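You operate a simulated robot arm through the tools that you are given. There is no shell and no other tool.

You run a simulated robot arm. Do the job below in one go: nothing can be reset, and whatever is moved stays where it is left.

Task
Switch on the run-out tester, spin the grooved cylinder and sort it by its reading.
Fine: one press of START; grey tray, GOOD up to 0.05, else OVER; blue arm back out.

It is judged by the outcome, as a careful person would: the job done as asked, and still so three seconds after it is handed in. It fails if anything else is knocked over, pushed out of place, dropped, spilled or broken.

Robot
A 6-joint arm with a two-finger parallel gripper, fixed in place. Base frame: the origin is at the foot of the arm, x ahead of it, y to its left, z up. Units: cm, degrees, N and s.
With the tool pointing down near the work surface it reaches from about 28 to 80 cm from the base axis. Its first joint turns from -166.0 to 166.0 degrees. Payload 3.43 kg.
Tool frame: the origin (TCP) lies between the finger pads and is the grasp point; the fingertips stand 3.4 cm ahead of it; z points along the fingers, y is the line along which they close. The gripper opens to 12.8 cm. The fingers are 2.4 cm wide and 1.2 cm thick; the gripper's body (4.8 by 13 cm) begins 9.6 cm behind the TCP.
Orientation is that of the tool frame in the base frame, as a unit quaternion [x, y, z, w]. With the fingers straight down and closing along the base's y, the tool's x points along the base's -x, its y along +y and its z along -z.

Tools
- The arm moves only by the tool jog_arm. Its argument "rows" is a list of rows, each an object (a shift or turn left out is 0, a gripper value left out holds the last) with "linear": the shift along the tool's x, y, z in cm, a list of three; "rotation": the turn, a rotation vector about the tool's x, y, z in degrees, a list of three; "fingers": the finger opening in cm, from 0 to 12.8. In form: [{"linear": [dx, dy, dz], "rotation": [rx, ry, rz], "fingers": fingers}, ...]. A call has 1 to 20 rows; each row shifts and turns the commanded pose from where the row before left it, along the tool's axes as they then stand. Each row takes 0.2 s and may step no farther than 5 cm and 8.6 degrees from the row before; otherwise, or with a gripper value out of range, the whole call is refused. A pose out of reach is approached as far as the arm can. The call stops where the force on the tool passes 50 N (or 10 N more than at its start, if that is more) or the arm is blocked; 0.2 s more then pass. Each finger travels about 4.5 cm/s and halts on what it meets, pressing with about 26 N; the grip force reading is that of the motor and also rises with nothing between the fingers. The clock runs only during rows and for 0.2 s after the last one: add rows that do not move to give the fingers time. It gives the time, the measured TCP pose, the force on the tool (base axes), the opening and the grip force at its end, in the units of the frame above (readings bear some noise), with the torque about the TCP (base axes, N m) and any sound that the robot's microphone picked up.
- Cameras (640 x 400 px; columns grow to the right, rows downward): "scene" is fixed at [21.99, 65, 159.46]; the picture's right is [-0.63, -0.78, 0.00], its down [-0.64, 0.52, -0.57] and it looks along [0.44, -0.36, -0.82] (base axes); focal length 350 px, centre (320, 200). "wrist" rides on the gripper at [7.6, -1.1, -16] in the tool frame; the picture's right is [0.15, 0.99, 0.00], its down [-0.88, 0.13, -0.46] and it looks along [-0.45, 0.07, 0.89] (tool axes); focal length 234 px, centre (320, 200). There is no depth. A picture from a camera that has moved, and an enlarged one, comes with that camera's place and axes in the base frame and with its lens.
- capture(camera): a new picture of that camera. The clock stands still meanwhile.
- zoom(camera, box): a new picture of the part [left, top, right, bottom] of that camera's present view, enlarged. The clock stands still meanwhile.
- sign_off(): hands the job in; it is judged then, once.

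Places have to be worked out from the pictures, the camera data and where the tool is seen. Open the gripper and draw the arm clear of the work before you hand the job in, unless the task says otherwise.

The tools are called after "Call:" as name(argument=value, ...) on one line, values as JSON. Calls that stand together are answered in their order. jog_arm: Moves the arm, as the interface text tells. Its arguments: {"type":"object","properties":{"rows":{"type":"array","items":{"type":"object","properties":{"linear":{"type":"array","items":{"type":"number"}},"rotation":{"type":"array","items":{"type":"number"}},"fingers":{"type":"number"}}}}},"required":["rows"]} The other tools are called the same way: capture (camera) takes a picture; zoom (camera, box) takes an enlarged picture of a part of a camera's view; sign_off () hands the job in.

At the start:

```text
t: 0.0
tcp_pos: [30.26, 35.14, 121.32]
ee_rot: [-0.001, 1.0, 0.0, 0.001]
force: [-0.1, -0.7, 0.1]
moment: [-0.04, 0.04, 0.0]
gripper_width: 12.83
finger_force: 0.1
```

scene: 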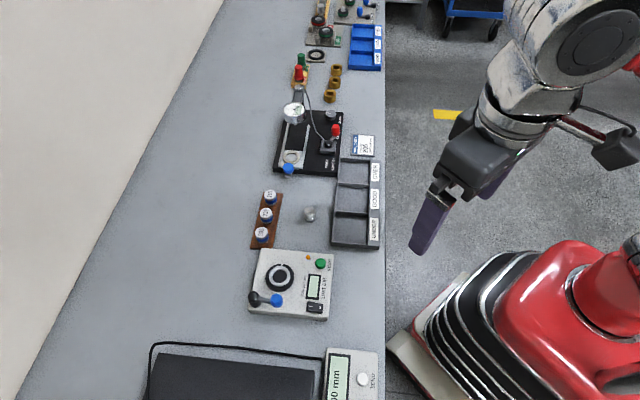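
wrist: 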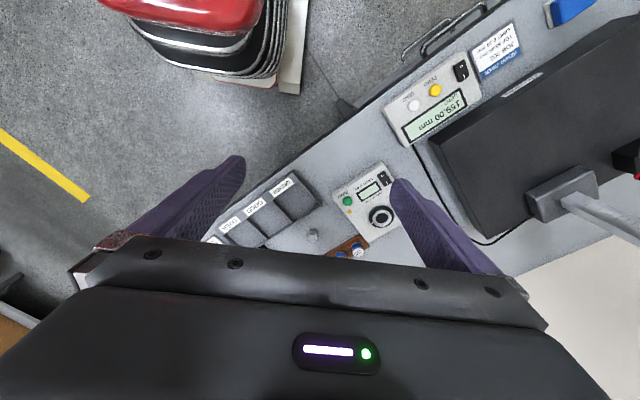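

The scene shows a bench with several devices: a run-out tester likely the white box with a round turntable, blue arm, green START and a switch. I zoom in to see details before moving.

Call:
zoom(camera="scene", box=[230, 230, 390, 330])

Call:
zoom(camera="scene", box=[230, 150, 390, 250])

Call:
zoom(camera="scene", box=[250, 80, 410, 180])

Call:
zoom(camera="scene", box=[260, 0, 420, 100])

Call:
zoom(camera="wrist", box=[200, 150, 420, 270])

Call:
zoom(camera="wrist", box=[370, 0, 590, 140])

```text
4.00 times, centred on (310, 280) of scene
camera zoom: at [21.99, 65.0, 159.46], right [-0.63, -0.78, 0.0], down [-0.64, 0.52, -0.57], along [0.44, -0.36, -0.82], focal length 1400 px, centre (360, -120)
```

zoom: 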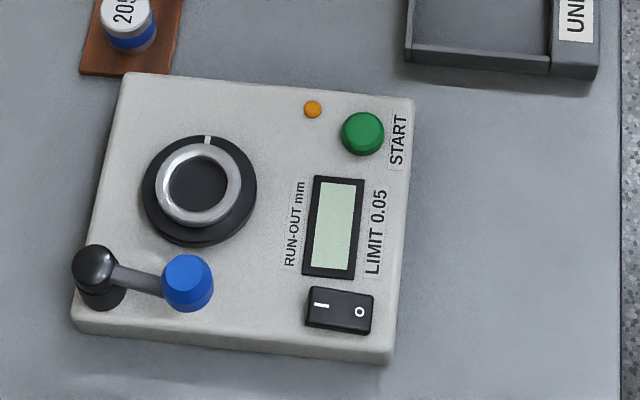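

```text
4.00 times, centred on (310, 200) of scene
camera zoom: at [21.99, 65.0, 159.46], right [-0.63, -0.78, 0.0], down [-0.64, 0.52, -0.57], along [0.44, -0.36, -0.82], focal length 1400 px, centre (360, 200)
```

zoom: 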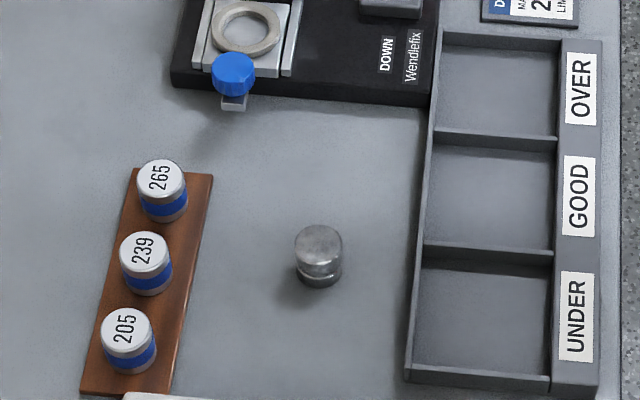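

```text
4.00 times, centred on (330, 130) of scene
camera zoom: at [21.99, 65.0, 159.46], right [-0.63, -0.78, 0.0], down [-0.64, 0.52, -0.57], along [0.44, -0.36, -0.82], focal length 1400 px, centre (280, 480)
```

zoom: 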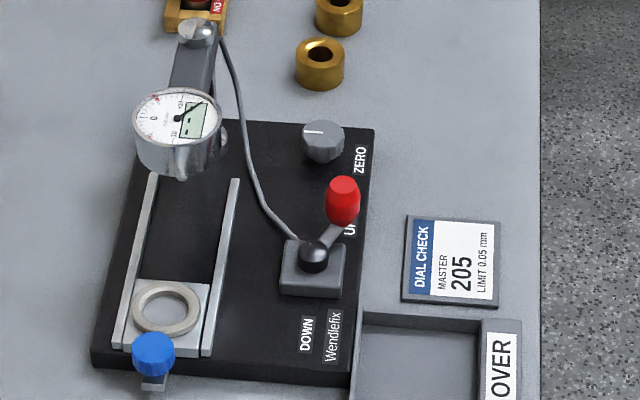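

```text
4.00 times, centred on (340, 50) of scene
camera zoom: at [21.99, 65.0, 159.46], right [-0.63, -0.78, 0.0], down [-0.64, 0.52, -0.57], along [0.44, -0.36, -0.82], focal length 1400 px, centre (240, 800)
```

zoom: 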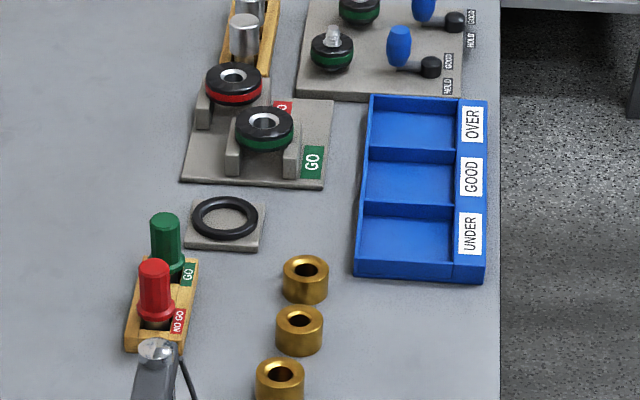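

```text
2.91 times, centred on (310, 210) of wrist
camera zoom: at [22.6, 34.02, 137.41], right [-0.15, 0.99, 0.0], down [0.88, 0.13, 0.46], along [0.45, 0.07, -0.89], focal length 681 px, centre (349, 171)
```

zoom: 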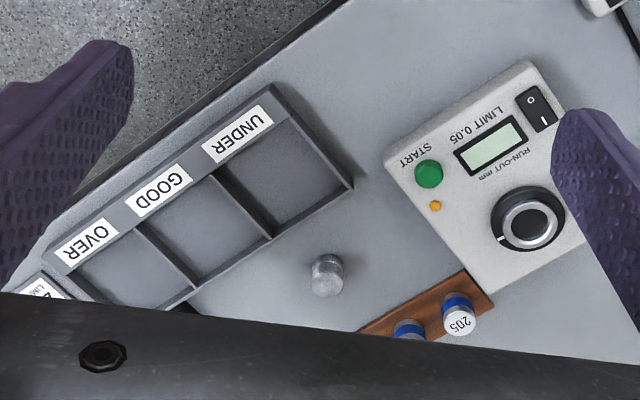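

```text
2.86 times, centred on (480, 70) of wrist
camera zoom: at [22.6, 34.02, 137.41], right [-0.15, 0.99, 0.0], down [0.88, 0.13, 0.46], along [0.45, 0.07, -0.89], focal length 669 px, centre (-137, 571)
```

zoom: 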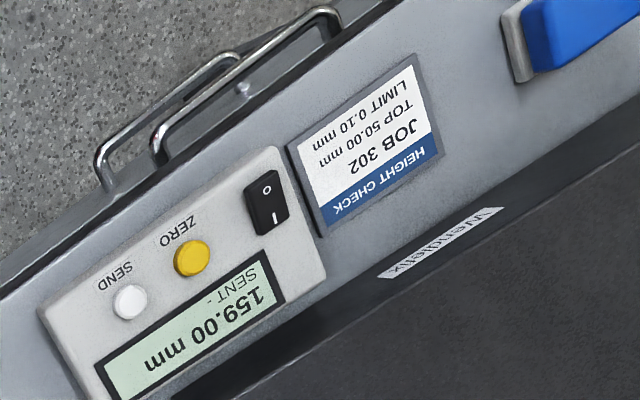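

The white box is the run-out tester (rocker I/O, START, blue-knobbed arm, chuck), the grooved cylinder stands alone near (59.6, 37.6) with the bench about z≈84, and the grey tray has OVER/GOOD/UNDER bays. I move over the tester, staying high, for better pictures.

Call:
jog_arm(rows=[{"linear": [-2.6, 2.8, 0]}, {"linear": [-2.6, 2.8, 0]}, {"linear": [-2.6, 2.8, 1]}, {"linear": [-2.6, 2.8, 1]}, {"linear": [-2.6, 2.8, 1]}, {"linear": [0, 0, 0]}])

```text
t: 1.4
tcp_pos: [43.26, 48.9, 118.63]
ee_rot: [-0.001, 1.0, 0.0, 0.001]
force: [0.8, 0.1, -0.1]
moment: [0.02, 0.02, 0.01]
gripper_width: 12.8
finger_force: 0.0
```

The arm is at about (43.3, 48.9, 118.6). I take wrist and scene pictures to locate the tester.

Call:
capture(camera="wrist")

Call:
capture(camera="scene")

```text
taken
camera wrist: at [35.68, 47.98, 134.66], right [-0.15, 0.99, 0.0], down [0.88, 0.13, 0.46], along [0.45, 0.07, -0.89], focal length 234 px, centre (320, 200)
```

wrist: 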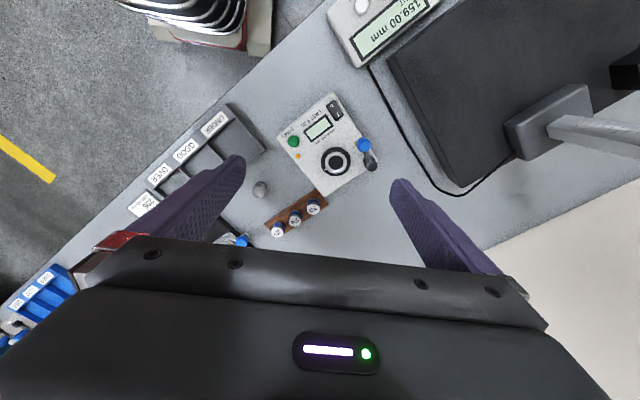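

```text
taken
```

scene: 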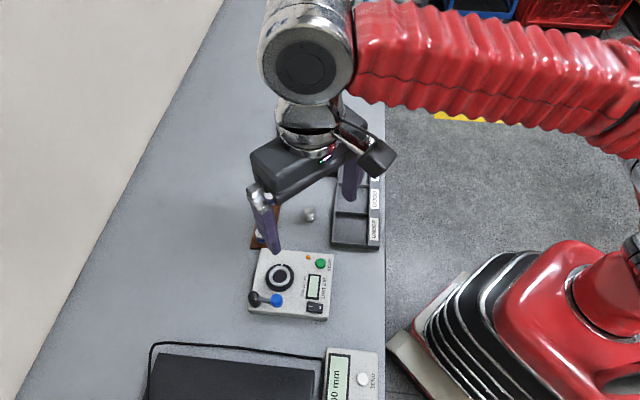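

The tester is in view of both cameras now. I zoom the wrist view to locate chuck, knob, switch and button.

Call:
zoom(camera="wrist", box=[260, 85, 404, 175])

Call:
zoom(camera="wrist", box=[130, 90, 350, 240])

Call:
zoom(camera="scene", box=[240, 240, 344, 325])

```text
4.44 times, centred on (332, 130) of wrist
camera zoom: at [35.68, 47.98, 134.66], right [-0.15, 0.99, 0.0], down [0.88, 0.13, 0.46], along [0.45, 0.07, -0.89], focal length 1041 px, centre (267, 511)
```

zoom: 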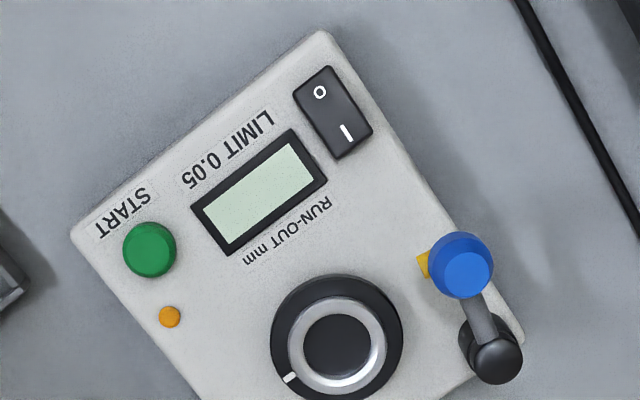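

```text
2.67 times, centred on (240, 165) of wrist
camera zoom: at [35.68, 47.98, 134.66], right [-0.15, 0.99, 0.0], down [0.88, 0.13, 0.46], along [0.45, 0.07, -0.89], focal length 624 px, centre (533, 293)
```

zoom: 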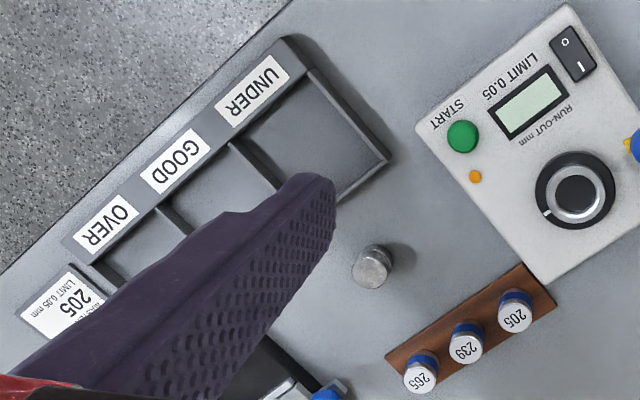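

```text
4.71 times, centred on (292, 282) of scene
camera zoom: at [21.99, 65.0, 159.46], right [-0.63, -0.78, 0.0], down [-0.64, 0.52, -0.57], along [0.44, -0.36, -0.82], focal length 1647 px, centre (452, -188)
```

zoom: 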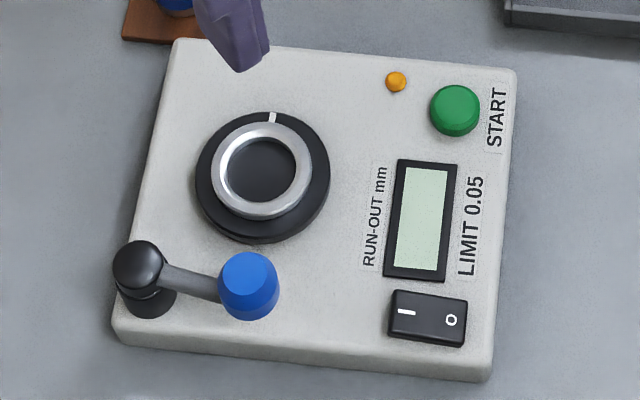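

Triangulated: START top ≈(47.4, 44.3, 87), chuck ≈(50.1, 53.4, ring top 88.7), blue knob ≈(44.6, 57.2, top 94.4), pivot ≈(48.9, 60.2), rocker "I" end ≈(41, 52.2, 88). I turn the tool so the fingers close along the rocker's length (about az 46°), then descend to hover above the rocker, fingers at 5 cm.

Call:
jog_arm(rows=[{"rotation": [0, 0, 7.3333], "fingers": 5}, {"rotation": [0, 0, 7.3333]}, {"rotation": [0, 0, 7.3333]}, {"rotation": [0, 0, 7.3333]}, {"rotation": [0, 0, 7.3333]}, {"rotation": [0, 0, 7.3333]}, {"linear": [0.79, -0.47, 3.7]}, {"linear": [0.79, -0.47, 3.7]}, {"linear": [0.79, -0.47, 3.7]}, {"linear": [0.79, -0.47, 3.7]}, {"linear": [0.79, -0.47, 3.0]}, {}])

```text
t: 4.0
tcp_pos: [38.55, 50.04, 100.62]
ee_rot: [0.374, 0.927, 0.001, 0.001]
force: [0.4, -0.1, -0.4]
moment: [0.0, 0.01, 0.0]
gripper_width: 5.01
finger_force: 0.1
```

The arm hovers over the rocker. I take wrist and scene views to check alignment.

Call:
capture(camera="wrist")

Call:
zoom(camera="scene", box=[240, 220, 400, 320])

```text
taken
camera wrist: at [32.23, 54.61, 116.7], right [0.58, 0.81, 0.0], down [0.72, -0.52, 0.46], along [0.37, -0.27, -0.89], focal length 234 px, centre (320, 200)
```

wrist: 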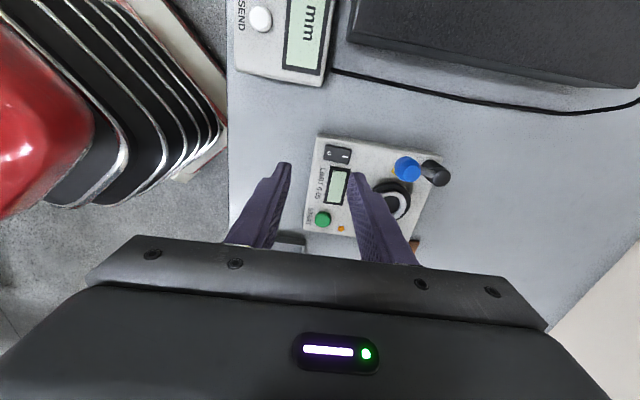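

```text
4.00 times, centred on (320, 270) of scene
camera zoom: at [21.99, 65.0, 159.46], right [-0.63, -0.78, 0.0], down [-0.64, 0.52, -0.57], along [0.44, -0.36, -0.82], focal length 1400 px, centre (320, -80)
```

zoom: 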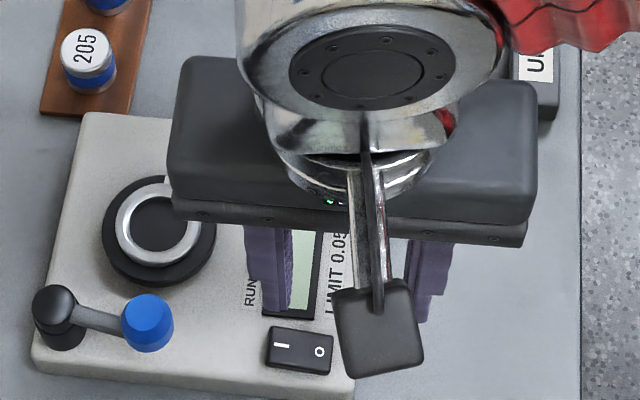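

I zoom the wrist view on the rocker for an accurate fix.

Call:
zoom(camera="wrist", box=[270, 120, 462, 240])

```text
3.33 times, centred on (366, 180) of wrist
camera zoom: at [32.23, 54.61, 116.7], right [0.58, 0.81, 0.0], down [0.72, -0.52, 0.46], along [0.37, -0.27, -0.89], focal length 781 px, centre (167, 267)
```

zoom: 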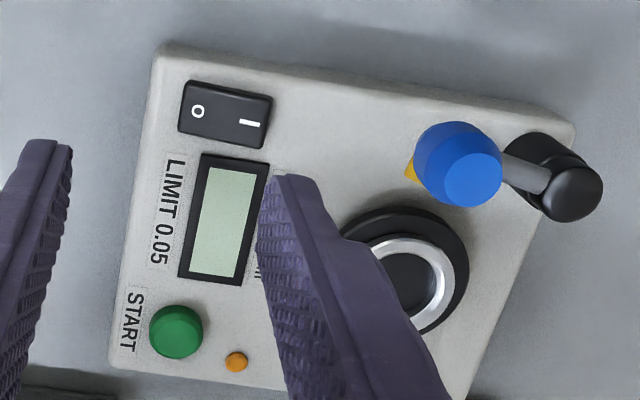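

The I mark fixes consistently at (41.0, 52.15, 88.1) from three views. I shift slightly so the far finger alone will land on the I end, and descend to just above it.

Call:
jog_arm(rows=[{"linear": [-0.15, 0.16, 2]}, {"linear": [-0.15, 0.16, 2]}, {"linear": [0, 0, 2]}, {"linear": [0, 0, 1.8]}, {}])

Call:
zoom(camera="wrist", box=[240, 100, 432, 220])

Call:
zoom(camera="scene", box=[240, 240, 368, 320])

```text
t: 5.2
tcp_pos: [39.23, 50.08, 92.82]
ee_rot: [0.374, 0.927, 0.001, 0.002]
force: [-0.4, -0.4, -0.7]
moment: [0.02, -0.03, -0.03]
gripper_width: 5.01
finger_force: 0.1
```

```text
3.33 times, centred on (336, 160) of wrist
camera zoom: at [32.94, 54.68, 108.84], right [0.58, 0.81, 0.0], down [0.72, -0.52, 0.46], along [0.37, -0.27, -0.89], focal length 781 px, centre (267, 333)
```

zoom: 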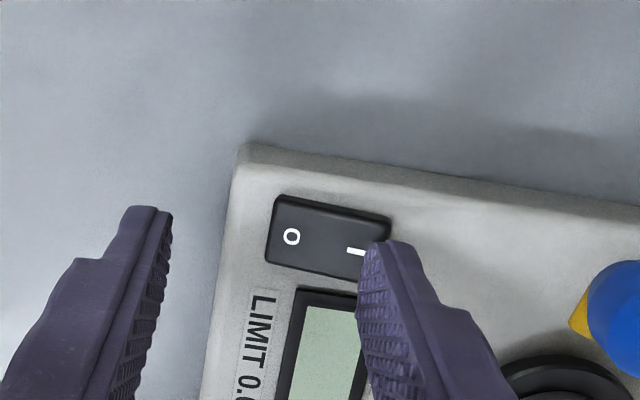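

```text
5.00 times, centred on (304, 280) of scene
camera zoom: at [21.99, 65.0, 159.46], right [-0.63, -0.78, 0.0], down [-0.64, 0.52, -0.57], along [0.44, -0.36, -0.82], focal length 1750 px, centre (400, -200)
```

zoom: 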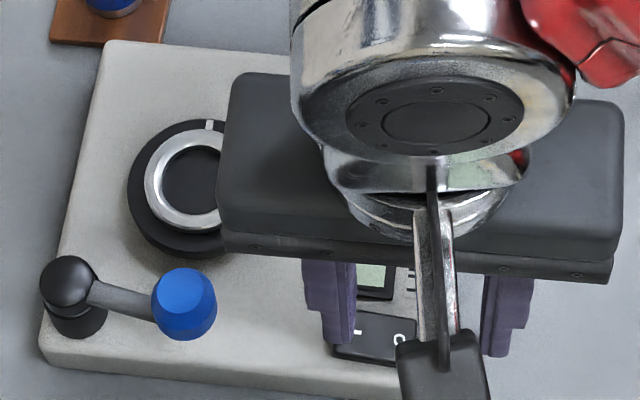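

The near-side finger hangs clear of the tester's front and the other is over the I end; I shift 0.2 cm inward and descend in small steps to feel the contact.

Call:
jog_arm(rows=[{"linear": [0, -0.2, 0.2]}, {"linear": [0, 0, 0.3]}, {"linear": [0, 0, 0.3]}, {"linear": [0, 0, 0.2]}, {}])

```text
t: 6.4
tcp_pos: [39.08, 50.07, 91.78]
ee_rot: [0.375, 0.927, 0.0, 0.0]
force: [0.3, -0.4, 0.0]
moment: [0.0, -0.03, 0.0]
gripper_width: 4.98
finger_force: 0.1
```

No contact yet at fingertip z≈88.4; I keep going in small steps.

Call:
jog_arm(rows=[{"linear": [0, 0, 0.15]}, {"linear": [0, 0, 0.15]}, {"linear": [0, 0, 0.15]}, {}])

Call:
zoom(camera="wrist", box=[240, 100, 432, 220])

```text
t: 7.4
tcp_pos: [39.08, 49.95, 91.36]
ee_rot: [0.376, 0.927, -0.001, 0.001]
force: [-0.3, -0.4, 0.1]
moment: [0.02, 0.0, 0.01]
gripper_width: 5.02
finger_force: 0.1
```

```text
3.33 times, centred on (336, 160) of wrist
camera zoom: at [32.87, 54.49, 107.41], right [0.58, 0.81, 0.0], down [0.72, -0.52, 0.46], along [0.37, -0.27, -0.89], focal length 781 px, centre (267, 333)
```

zoom: 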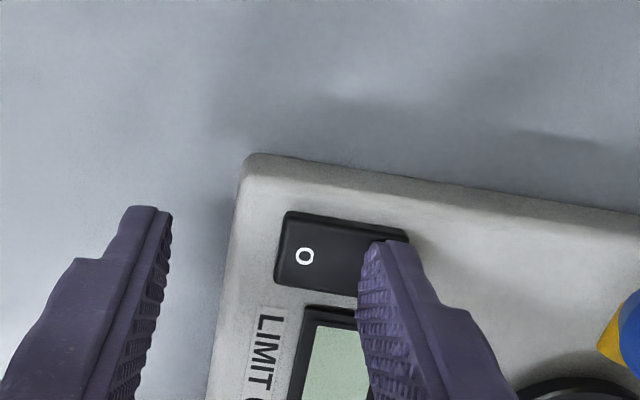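

The fingertip now hides the I mark and still no force; I continue down slowly.

Call:
jog_arm(rows=[{"linear": [0, 0, 0.15]}, {"linear": [0, 0, 0.15]}, {}])

```text
t: 8.2
tcp_pos: [39.09, 50.03, 91.17]
ee_rot: [0.374, 0.927, 0.002, 0.001]
force: [1.4, -3.2, 12.0]
moment: [0.25, -0.15, -0.03]
gripper_width: 4.98
finger_force: 0.0
```

Contact: 12 N upward on the finger. I press a little further to make the rocker tip over.

Call:
jog_arm(rows=[{"linear": [0, 0, 0.1]}, {"linear": [0, 0, 0.1]}, {}])

Call:
zoom(camera="wrist", box=[240, 100, 432, 220])

```text
t: 9.0
tcp_pos: [39.16, 49.99, 91.17]
ee_rot: [0.374, 0.928, 0.003, 0.002]
force: [4.9, -7.6, 46.6]
moment: [0.7, -0.82, -0.15]
gripper_width: 4.87
finger_force: 0.2
```

```text
3.33 times, centred on (336, 160) of wrist
camera zoom: at [32.81, 54.5, 107.23], right [0.58, 0.81, 0.01], down [0.72, -0.52, 0.46], along [0.38, -0.26, -0.89], focal length 781 px, centre (267, 333)
```

zoom: 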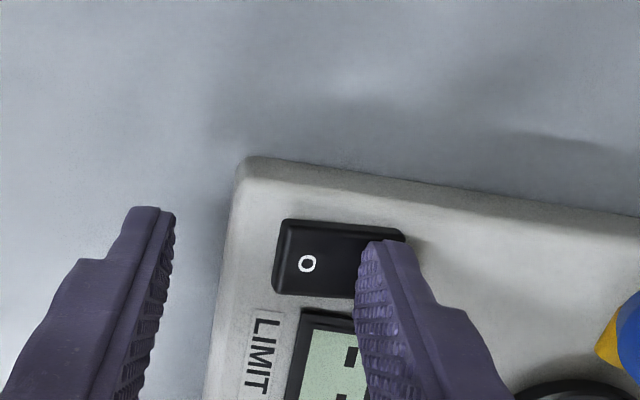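

The display now shows characters, so the tester switched on. I back the finger off upward and look at the display and rocker.

Call:
jog_arm(rows=[{"linear": [0, 0, -0.5]}, {"linear": [0, 0, -2]}, {"linear": [0, 0, -4]}, {"linear": [0, 0, -4]}, {}])

Call:
zoom(camera="wrist", box=[270, 120, 462, 240])

Call:
zoom(camera="scene", box=[240, 240, 368, 320])

```text
t: 10.2
tcp_pos: [39.13, 49.93, 101.22]
ee_rot: [0.374, 0.927, 0.0, 0.0]
force: [-0.1, -0.6, 0.0]
moment: [-0.02, -0.04, 0.01]
gripper_width: 4.98
finger_force: 0.0
```

```text
3.33 times, centred on (366, 180) of wrist
camera zoom: at [32.84, 54.46, 117.27], right [0.58, 0.81, 0.0], down [0.72, -0.52, 0.46], along [0.37, -0.27, -0.89], focal length 781 px, centre (167, 267)
```

zoom: 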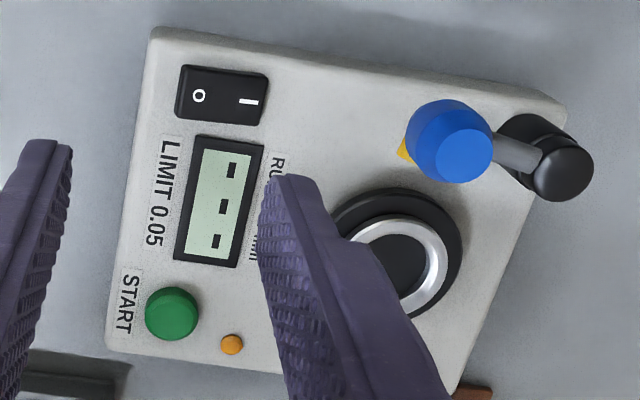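

```text
5.00 times, centred on (304, 280) of scene
camera zoom: at [21.99, 65.0, 159.46], right [-0.63, -0.78, 0.0], down [-0.64, 0.52, -0.57], along [0.44, -0.36, -0.82], focal length 1750 px, centre (400, -200)
```

zoom: 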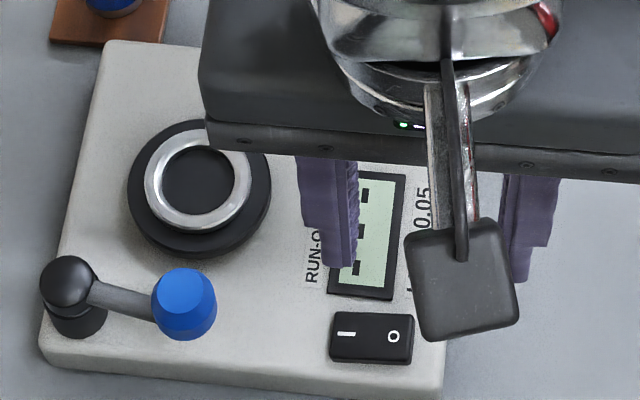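

The display shows "---" and the rocker sits on I. Next I go to the grooved cylinder: move over it at hover height with fingers opened to 6 cm.

Call:
jog_arm(rows=[{"linear": [-3.8, 0.9, 0], "fingers": 6}, {"linear": [-3.8, 0.9, 0]}, {"linear": [-3.8, 0.9, 0]}, {"linear": [-3.8, 0.9, 0]}, {"linear": [-3.8, 0.9, 0]}, {"linear": [-3.8, 0.9, 0]}, {}])

Call:
capture(camera="wrist")

Call:
capture(camera="scene")

```text
t: 11.8
tcp_pos: [59.07, 38.18, 101.4]
ee_rot: [0.374, 0.927, 0.0, 0.001]
force: [1.1, 0.5, -0.2]
moment: [0.02, 0.01, -0.01]
gripper_width: 5.99
finger_force: 0.0
```

```text
taken
camera wrist: at [52.84, 42.62, 117.46], right [0.58, 0.81, 0.0], down [0.72, -0.52, 0.46], along [0.37, -0.27, -0.89], focal length 234 px, centre (320, 200)
```

wrist: 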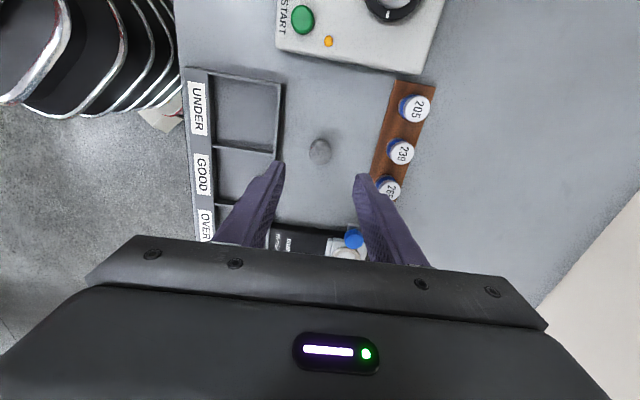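

```text
taken
```

scene: 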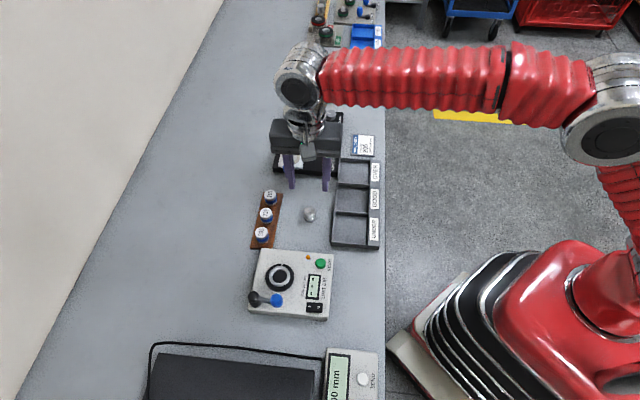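

The cylinder is near wrist pixel (320,152). I zoom both views for its exact place and the groove.

Call:
zoom(camera="wrist", box=[272, 122, 368, 182])

Call:
zoom(camera="scene", box=[278, 190, 342, 230])

```text
6.67 times, centred on (320, 152) of wrist
camera zoom: at [52.84, 42.62, 117.46], right [0.58, 0.81, 0.0], down [0.72, -0.52, 0.46], along [0.37, -0.27, -0.89], focal length 1561 px, centre (320, 520)
```

zoom: 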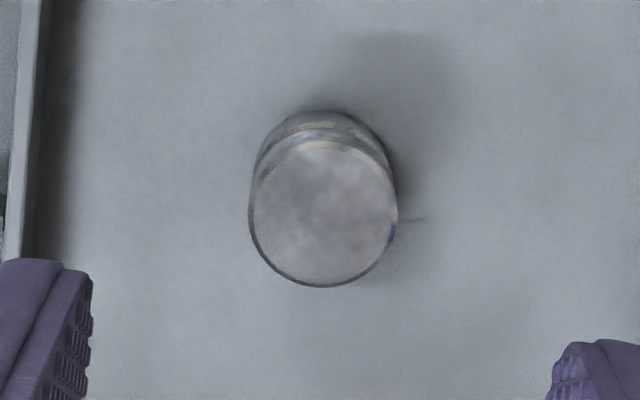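

```text
10.00 times, centred on (310, 210) of scene
camera zoom: at [21.99, 65.0, 159.46], right [-0.63, -0.78, 0.0], down [-0.64, 0.52, -0.57], along [0.44, -0.36, -0.82], focal length 3500 px, centre (420, 100)
```

zoom: 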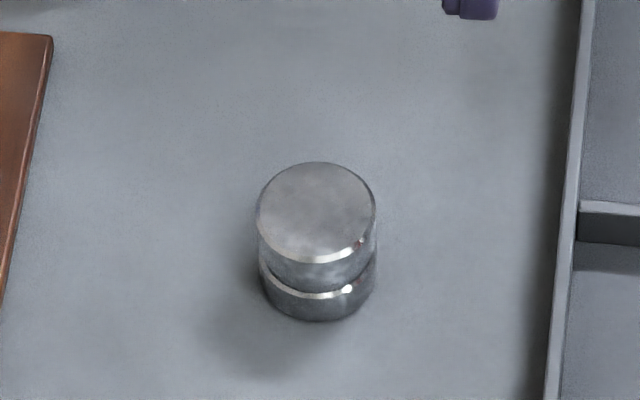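

Cylinder fixes at (59.9, 37.7), diameter ≈2.9, top z≈87.4, bench ≈84.5. I align over it and go part-way down with fingers at 5 cm, then check.

Call:
jog_arm(rows=[{"linear": [-0.47, 0.12, 2], "fingers": 5}, {"linear": [-0.46, 0.11, 2]}, {"linear": [0, 0, 2]}, {"linear": [0, 0, 2]}, {"linear": [0, 0, 1]}, {}])

Call:
zoom(camera="wrist", box=[240, 120, 400, 220])

Call:
zoom(camera="scene", box=[278, 180, 342, 220])

```text
t: 13.2
tcp_pos: [60.02, 37.55, 92.44]
ee_rot: [0.375, 0.927, 0.0, 0.002]
force: [0.1, -0.4, -0.6]
moment: [0.03, 0.01, -0.02]
gripper_width: 4.99
finger_force: 0.1
```

```text
4.00 times, centred on (320, 170) of wrist
camera zoom: at [53.73, 41.96, 108.54], right [0.58, 0.81, 0.0], down [0.72, -0.52, 0.46], along [0.37, -0.27, -0.89], focal length 937 px, centre (320, 320)
```

zoom: 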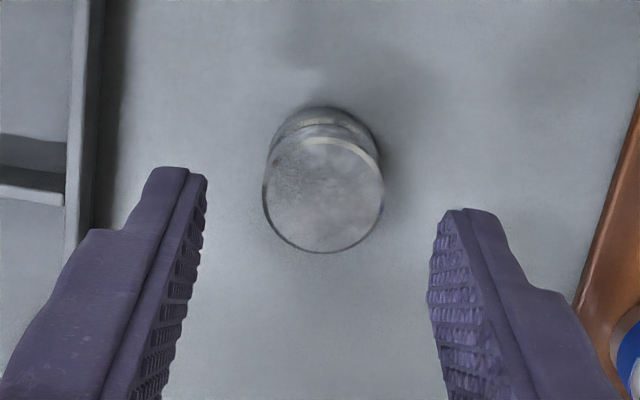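

```text
10.00 times, centred on (310, 200) of scene
camera zoom: at [21.99, 65.0, 159.46], right [-0.63, -0.78, 0.0], down [-0.64, 0.52, -0.57], along [0.44, -0.36, -0.82], focal length 3500 px, centre (420, 200)
```

zoom: 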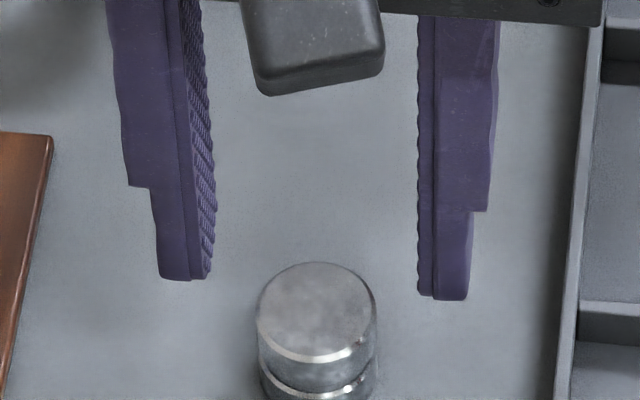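

Alignment is good (cylinder top at ≈(59.9, 37.7)). I descend so the fingertips are about 1.7 cm above the bench, gripping only the upper part of the cylinder, and close.

Call:
jog_arm(rows=[{"linear": [0.15, 0, 1.0]}, {"linear": [0, 0, 1.0]}, {"linear": [0, 0, 0.85]}, {}, {"fingers": 2.4}, {}, {}, {}])

Call:
zoom(camera="wrist", box=[240, 120, 400, 220])

Call:
zoom(camera="scene", box=[278, 180, 342, 220])

```text
t: 15.0
tcp_pos: [60.0, 37.61, 89.55]
ee_rot: [0.375, 0.927, 0.001, 0.001]
force: [-0.4, -0.1, -0.9]
moment: [0.01, 0.02, 0.01]
gripper_width: 2.86
finger_force: 25.8
```

```text
4.00 times, centred on (320, 170) of wrist
camera zoom: at [53.73, 42.15, 105.67], right [0.58, 0.81, 0.0], down [0.72, -0.52, 0.46], along [0.37, -0.27, -0.89], focal length 937 px, centre (320, 320)
```

zoom: 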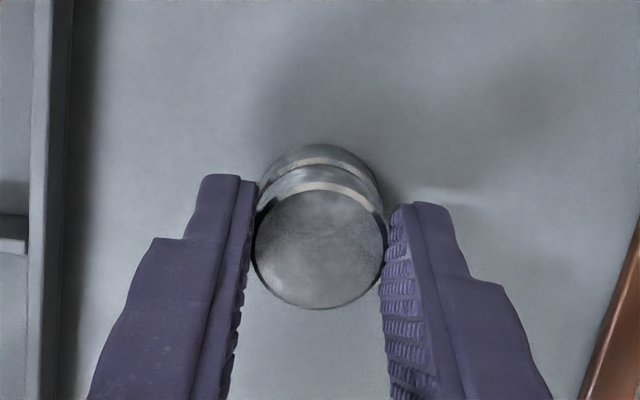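

```text
10.00 times, centred on (310, 200) of scene
camera zoom: at [21.99, 65.0, 159.46], right [-0.63, -0.78, 0.0], down [-0.64, 0.52, -0.57], along [0.44, -0.36, -0.82], focal length 3500 px, centre (420, 200)
```

zoom: 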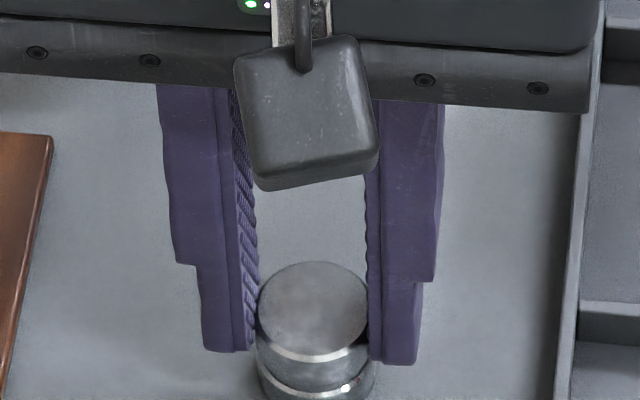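

Firm grip at 2.86 cm and the cylinder is centred in the fingers. I lift it 11 cm and carry it over the chuck.

Call:
jog_arm(rows=[{"linear": [0, 0, -1]}, {"linear": [0, 0, -2]}, {"linear": [0, 0, -4]}, {"linear": [0, 0, -4]}, {"linear": [3.6, 0.9, 0]}, {"linear": [3.6, 0.9, 0]}, {"linear": [3.6, 0.9, 0]}, {"linear": [3.6, 0.9, 0]}, {"linear": [3.6, 0.9, 0]}, {}, {}])

Call:
capture(camera="wrist")

Call:
zoom(camera="wrist", box=[240, 80, 400, 180])

Call:
zoom(camera="scene", box=[240, 220, 368, 300])

```text
t: 17.4
tcp_pos: [50.29, 53.38, 100.56]
ee_rot: [0.375, 0.927, 0.0, 0.001]
force: [-0.1, 0.1, -0.6]
moment: [-0.02, -0.02, -0.01]
gripper_width: 2.87
finger_force: 26.6
```

```text
taken
camera wrist: at [43.97, 57.9, 116.66], right [0.58, 0.81, 0.0], down [0.72, -0.52, 0.46], along [0.37, -0.27, -0.89], focal length 234 px, centre (320, 200)
```

wrist: 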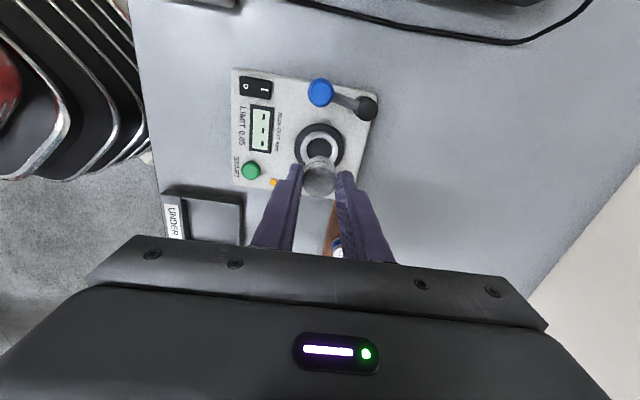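

```text
4.00 times, centred on (320, 130) of wrist
camera zoom: at [43.97, 57.9, 116.66], right [0.58, 0.81, 0.0], down [0.72, -0.52, 0.46], along [0.37, -0.27, -0.89], focal length 937 px, centre (320, 480)
```

zoom: 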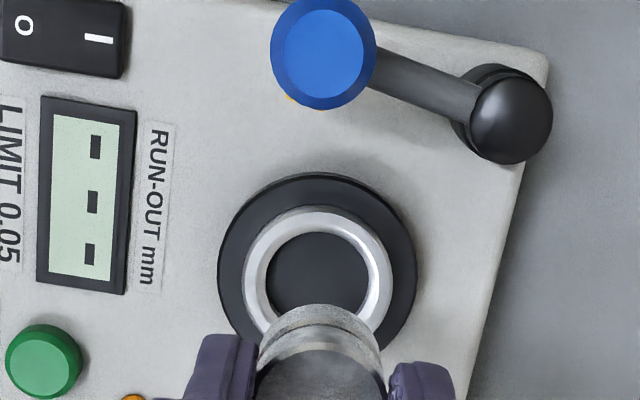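

```text
5.00 times, centred on (304, 260) of scene
camera zoom: at [21.99, 65.0, 159.46], right [-0.63, -0.78, 0.0], down [-0.64, 0.52, -0.57], along [0.44, -0.36, -0.82], focal length 1750 px, centre (400, -100)
```

zoom: 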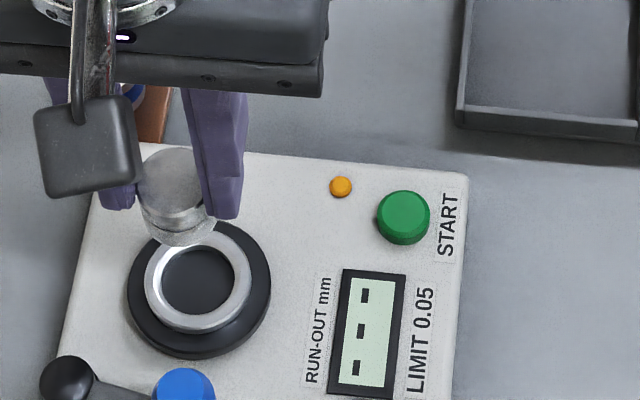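

The ring centre fixes at about (50.1, 53.45), top z≈88.5. I nudge toward it and go down until the cylinder's bottom is about 1 cm above the ring, then compare in both views.

Call:
jog_arm(rows=[{"linear": [0.19, -0.08, 2]}, {"linear": [0, 0, 2]}, {"linear": [0, 0, 1.7]}, {}])

Call:
zoom(camera="wrist", box=[256, 120, 384, 200])

Call:
zoom(camera="scene", box=[248, 250, 312, 290])

```text
t: 18.4
tcp_pos: [49.96, 53.38, 94.88]
ee_rot: [0.374, 0.927, 0.0, 0.001]
force: [-0.2, -0.3, -0.7]
moment: [-0.02, 0.01, 0.03]
gripper_width: 2.87
finger_force: 26.6
```

```text
5.00 times, centred on (320, 160) of wrist
camera zoom: at [43.75, 57.94, 110.91], right [0.58, 0.81, 0.0], down [0.72, -0.52, 0.46], along [0.37, -0.27, -0.89], focal length 1171 px, centre (320, 400)
```

zoom: 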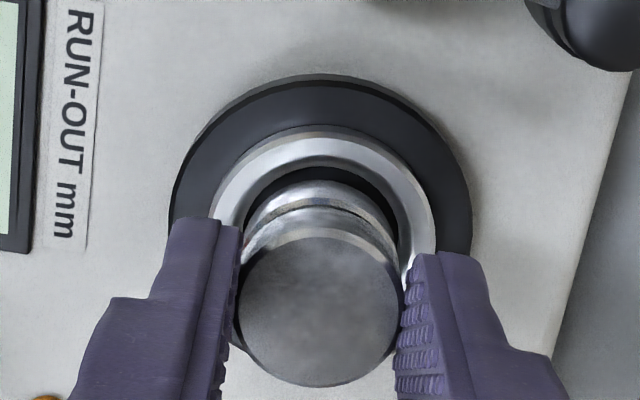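

```text
10.00 times, centred on (280, 270) of scene
camera zoom: at [21.99, 65.0, 159.46], right [-0.63, -0.78, 0.0], down [-0.64, 0.52, -0.57], along [0.44, -0.36, -0.82], focal length 3500 px, centre (720, -500)
```

zoom: 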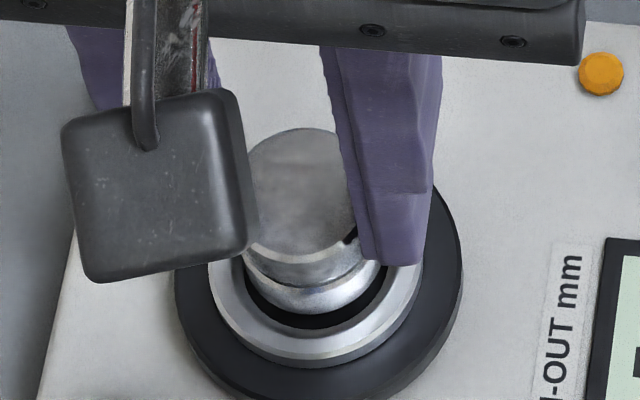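

Wrist estimate says the cylinder is within about 0.1 cm of the ring axis. I make a tiny y correction, lower 0.8 cm more, and compare again up close.

Call:
jog_arm(rows=[{"linear": [0, 0.05, 0.4]}, {"linear": [0, 0, 0.4]}, {}])

Call:
zoom(camera="wrist", box=[272, 130, 368, 190])

Call:
zoom(camera="scene", box=[258, 258, 306, 288])

```text
t: 19.2
tcp_pos: [50.02, 53.49, 94.16]
ee_rot: [0.374, 0.927, 0.001, 0.001]
force: [0.0, -0.6, -1.0]
moment: [-0.01, -0.01, -0.01]
gripper_width: 2.84
finger_force: 26.0
```

```text
6.67 times, centred on (320, 160) of wrist
camera zoom: at [43.78, 58.05, 110.09], right [0.58, 0.81, 0.0], down [0.72, -0.52, 0.46], along [0.37, -0.27, -0.89], focal length 1561 px, centre (320, 467)
```

zoom: 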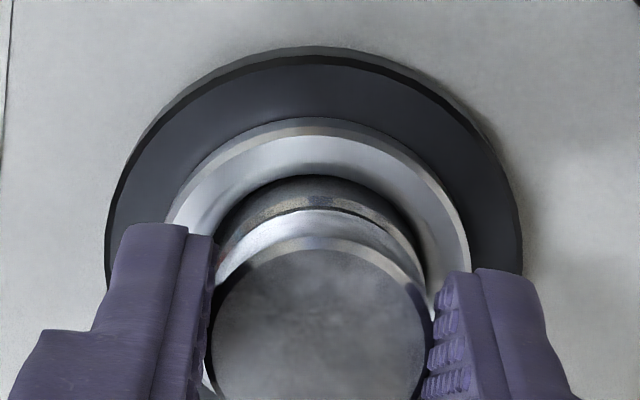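

```text
13.33 times, centred on (282, 273) of scene
camera zoom: at [21.99, 65.0, 159.46], right [-0.63, -0.78, 0.0], down [-0.64, 0.52, -0.57], along [0.44, -0.36, -0.82], focal length 4667 px, centre (827, -773)
```

zoom: 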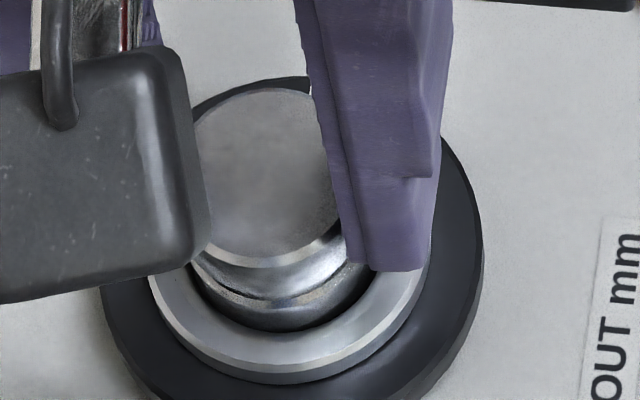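

The two views leave some ambiguity between height and the offset along tool x, so I'll feel for it: lower in 0.1 cm steps while watching the force.

Call:
jog_arm(rows=[{"linear": [0, 0, 0.1]}, {"linear": [0, 0, 0.1]}, {"linear": [0, 0, 0.1]}, {}])

Call:
zoom(camera="wrist", box=[272, 130, 368, 190])

Call:
zoom(camera="scene", box=[258, 258, 306, 288])

```text
t: 20.2
tcp_pos: [49.96, 53.52, 93.85]
ee_rot: [0.375, 0.927, 0.0, 0.001]
force: [-0.8, -0.2, 3.7]
moment: [-0.06, 0.1, 0.02]
gripper_width: 2.84
finger_force: 25.5
```

```text
6.67 times, centred on (320, 160) of wrist
camera zoom: at [43.78, 58.03, 109.87], right [0.58, 0.81, 0.0], down [0.72, -0.52, 0.46], along [0.37, -0.26, -0.89], focal length 1561 px, centre (320, 467)
```

zoom: 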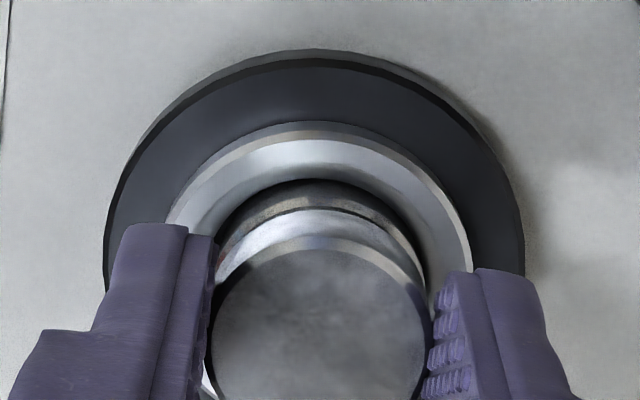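

```text
13.33 times, centred on (282, 273) of scene
camera zoom: at [21.99, 65.0, 159.46], right [-0.63, -0.78, 0.0], down [-0.64, 0.52, -0.57], along [0.44, -0.36, -0.82], focal length 4667 px, centre (827, -773)
```

zoom: 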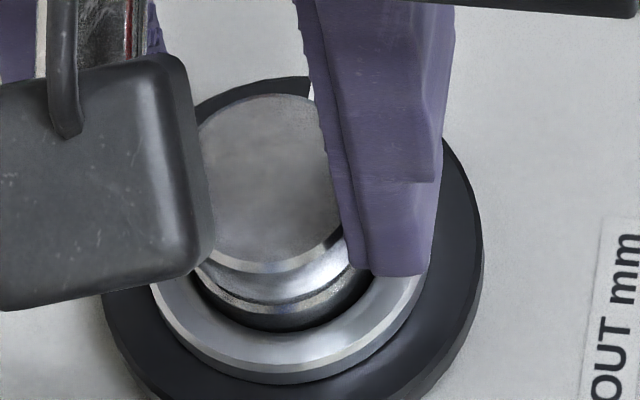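

Light contact (about 4–5 N) at TCP z 93.85. I zoom closer to see where the cylinder edge meets the ring.

Call:
zoom(camera="scene", box=[266, 268, 298, 288])

Call:
zoom(camera="wrist", box=[296, 145, 344, 175])

```text
16.00 times, centred on (282, 278) of scene
camera zoom: at [21.99, 65.0, 159.46], right [-0.63, -0.78, 0.0], down [-0.64, 0.52, -0.57], along [0.44, -0.36, -0.82], focal length 5601 px, centre (928, -1048)
```

zoom: 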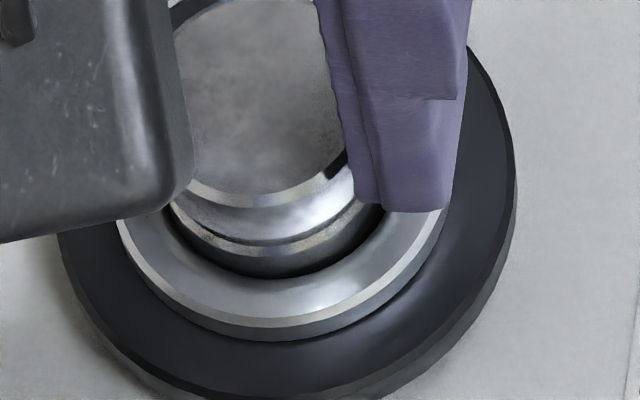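

```text
13.33 times, centred on (320, 160) of wrist
camera zoom: at [43.78, 58.03, 109.87], right [0.58, 0.81, 0.0], down [0.72, -0.52, 0.46], along [0.37, -0.26, -0.89], focal length 3122 px, centre (320, 733)
```

zoom: 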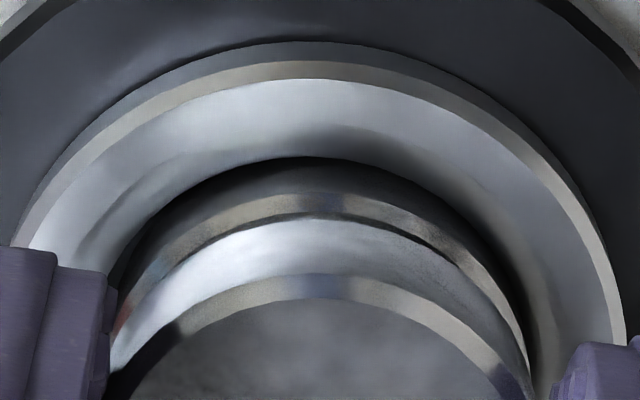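

I press 0.1 cm more to get a clearer force/torque reading of where the contact lies.

Call:
jog_arm(rows=[{"linear": [0, 0, 0.1]}, {}, {}])

```text
t: 21.0
tcp_pos: [49.99, 53.55, 93.8]
ee_rot: [0.374, 0.927, 0.002, 0.001]
force: [-1.5, 1.5, 12.4]
moment: [-0.04, 0.11, 0.01]
gripper_width: 2.87
finger_force: 25.8
```

The torque puts the contact centroid inside the cylinder's footprint, so it may be resting on the nest floor or on the rim. I unload slightly and nudge along −x in small steps to tell which.

Call:
jog_arm(rows=[{"linear": [0, 0, -0.1]}, {"linear": [-0.1, 0, 0]}, {}, {}])

```text
t: 22.0
tcp_pos: [49.96, 53.38, 93.78]
ee_rot: [0.375, 0.927, 0.0, 0.001]
force: [-2.9, 2.5, 6.3]
moment: [0.04, 0.15, 0.0]
gripper_width: 2.87
finger_force: 26.5
```

Call:
jog_arm(rows=[{"linear": [-0.1, 0, 0]}, {}, {}])

```text
t: 22.8
tcp_pos: [50.11, 53.31, 93.81]
ee_rot: [0.374, 0.927, 0.001, 0.001]
force: [-4.7, 4.7, 5.4]
moment: [0.23, 0.15, 0.0]
gripper_width: 2.86
finger_force: 25.6
```

Lateral resistance grows (6.6 N) when going −x, like a wall. I go back and try the +x side the same way.

Call:
jog_arm(rows=[{"linear": [0.1, 0, 0]}, {"linear": [0.1, 0, 0]}, {"linear": [0.1, 0, 0]}, {}, {}])

```text
t: 24.0
tcp_pos: [50.06, 53.56, 93.68]
ee_rot: [0.377, 0.926, 0.0, 0.002]
force: [6.6, -9.2, 5.7]
moment: [-0.49, -0.36, 0.0]
gripper_width: 2.87
finger_force: 26.0
```

Strong resistance on +x as well (11 N), so the cylinder is laterally captured inside the collar. I return to the centre and press down lightly to confirm it is bottomed.

Call:
jog_arm(rows=[{"linear": [-0.08, 0, 0]}, {"linear": [0, 0, 0.05]}, {}, {}])

Call:
zoom(camera="scene", box=[266, 268, 298, 288])

Call:
zoom(camera="wrist", box=[272, 130, 368, 190])

```text
t: 25.0
tcp_pos: [50.04, 53.48, 93.79]
ee_rot: [0.374, 0.927, 0.001, 0.001]
force: [6.9, -5.1, 11.5]
moment: [-0.31, -0.3, 0.03]
gripper_width: 2.86
finger_force: 26.5
```

```text
16.00 times, centred on (282, 278) of scene
camera zoom: at [21.99, 65.0, 159.46], right [-0.63, -0.78, 0.0], down [-0.64, 0.52, -0.57], along [0.44, -0.36, -0.82], focal length 5601 px, centre (928, -1048)
```

zoom: 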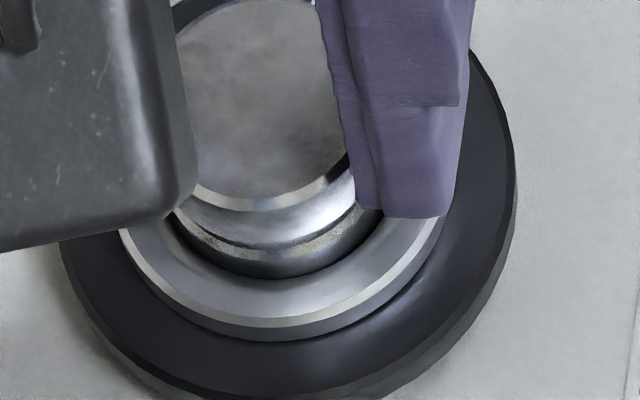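

```text
6.67 times, centred on (320, 160) of wrist
camera zoom: at [43.71, 58.04, 109.82], right [0.58, 0.81, 0.0], down [0.72, -0.52, 0.46], along [0.37, -0.26, -0.89], focal length 1561 px, centre (320, 467)
```

zoom: 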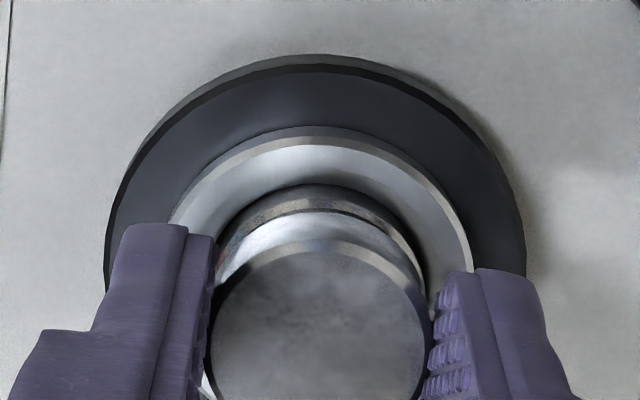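

Some sideways load remains from the hysteresis. I relieve it with a small −x move and reduce the downward load, then check.

Call:
jog_arm(rows=[{"linear": [-0.06, 0, -0.05]}, {"linear": [-0.04, 0, 0]}, {}, {}])

```text
t: 26.0
tcp_pos: [50.04, 53.46, 93.79]
ee_rot: [0.375, 0.927, 0.001, 0.001]
force: [-2.3, 3.2, 11.0]
moment: [0.13, 0.12, 0.0]
gripper_width: 2.87
finger_force: 25.6
```

Call:
jog_arm(rows=[{"linear": [0.03, 0, -0.06]}, {}, {}])

```text
t: 26.8
tcp_pos: [50.05, 53.56, 93.66]
ee_rot: [0.374, 0.927, -0.001, 0.002]
force: [-0.6, 0.6, 3.8]
moment: [0.03, 0.06, 0.03]
gripper_width: 2.84
finger_force: 25.7
```

Loads are now small (3.8 N vertical, almost no lateral). I open the fingers slightly to 3.3 cm so the cylinder can settle, then look.

Call:
jog_arm(rows=[{"fingers": 3.3}, {}, {}])

Call:
zoom(camera="scene", box=[262, 260, 302, 285])

Call:
zoom(camera="wrist", box=[272, 130, 368, 190])

```text
t: 27.6
tcp_pos: [50.05, 53.59, 93.89]
ee_rot: [0.374, 0.927, 0.001, 0.001]
force: [-0.6, -0.1, -0.2]
moment: [-0.01, 0.02, 0.0]
gripper_width: 3.27
finger_force: 0.1
```

```text
16.00 times, centred on (282, 272) of scene
camera zoom: at [21.99, 65.0, 159.46], right [-0.63, -0.78, 0.0], down [-0.64, 0.52, -0.57], along [0.44, -0.36, -0.82], focal length 5601 px, centre (928, -960)
```

zoom: 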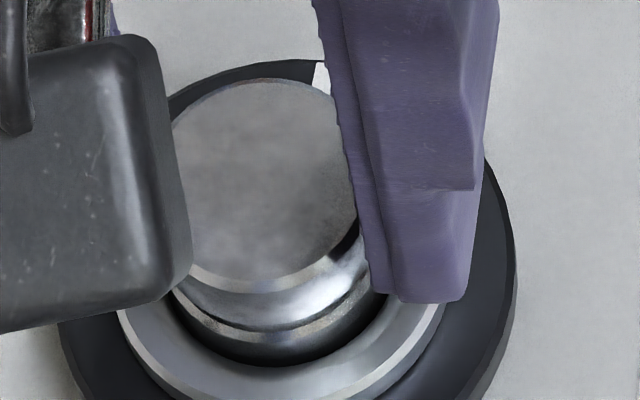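

```text
6.67 times, centred on (320, 160) of wrist
camera zoom: at [43.78, 58.05, 109.83], right [0.58, 0.81, 0.0], down [0.72, -0.52, 0.46], along [0.37, -0.27, -0.89], focal length 1561 px, centre (320, 467)
```

zoom: 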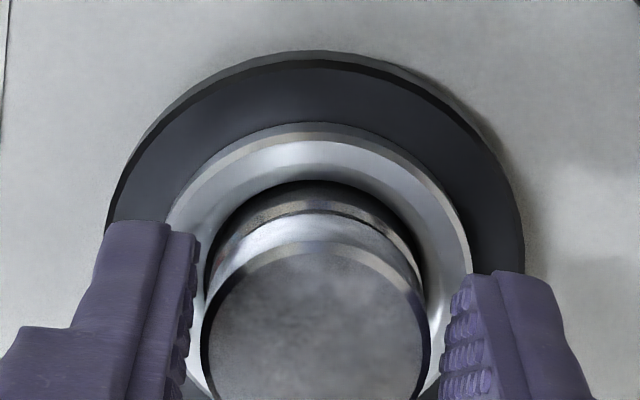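

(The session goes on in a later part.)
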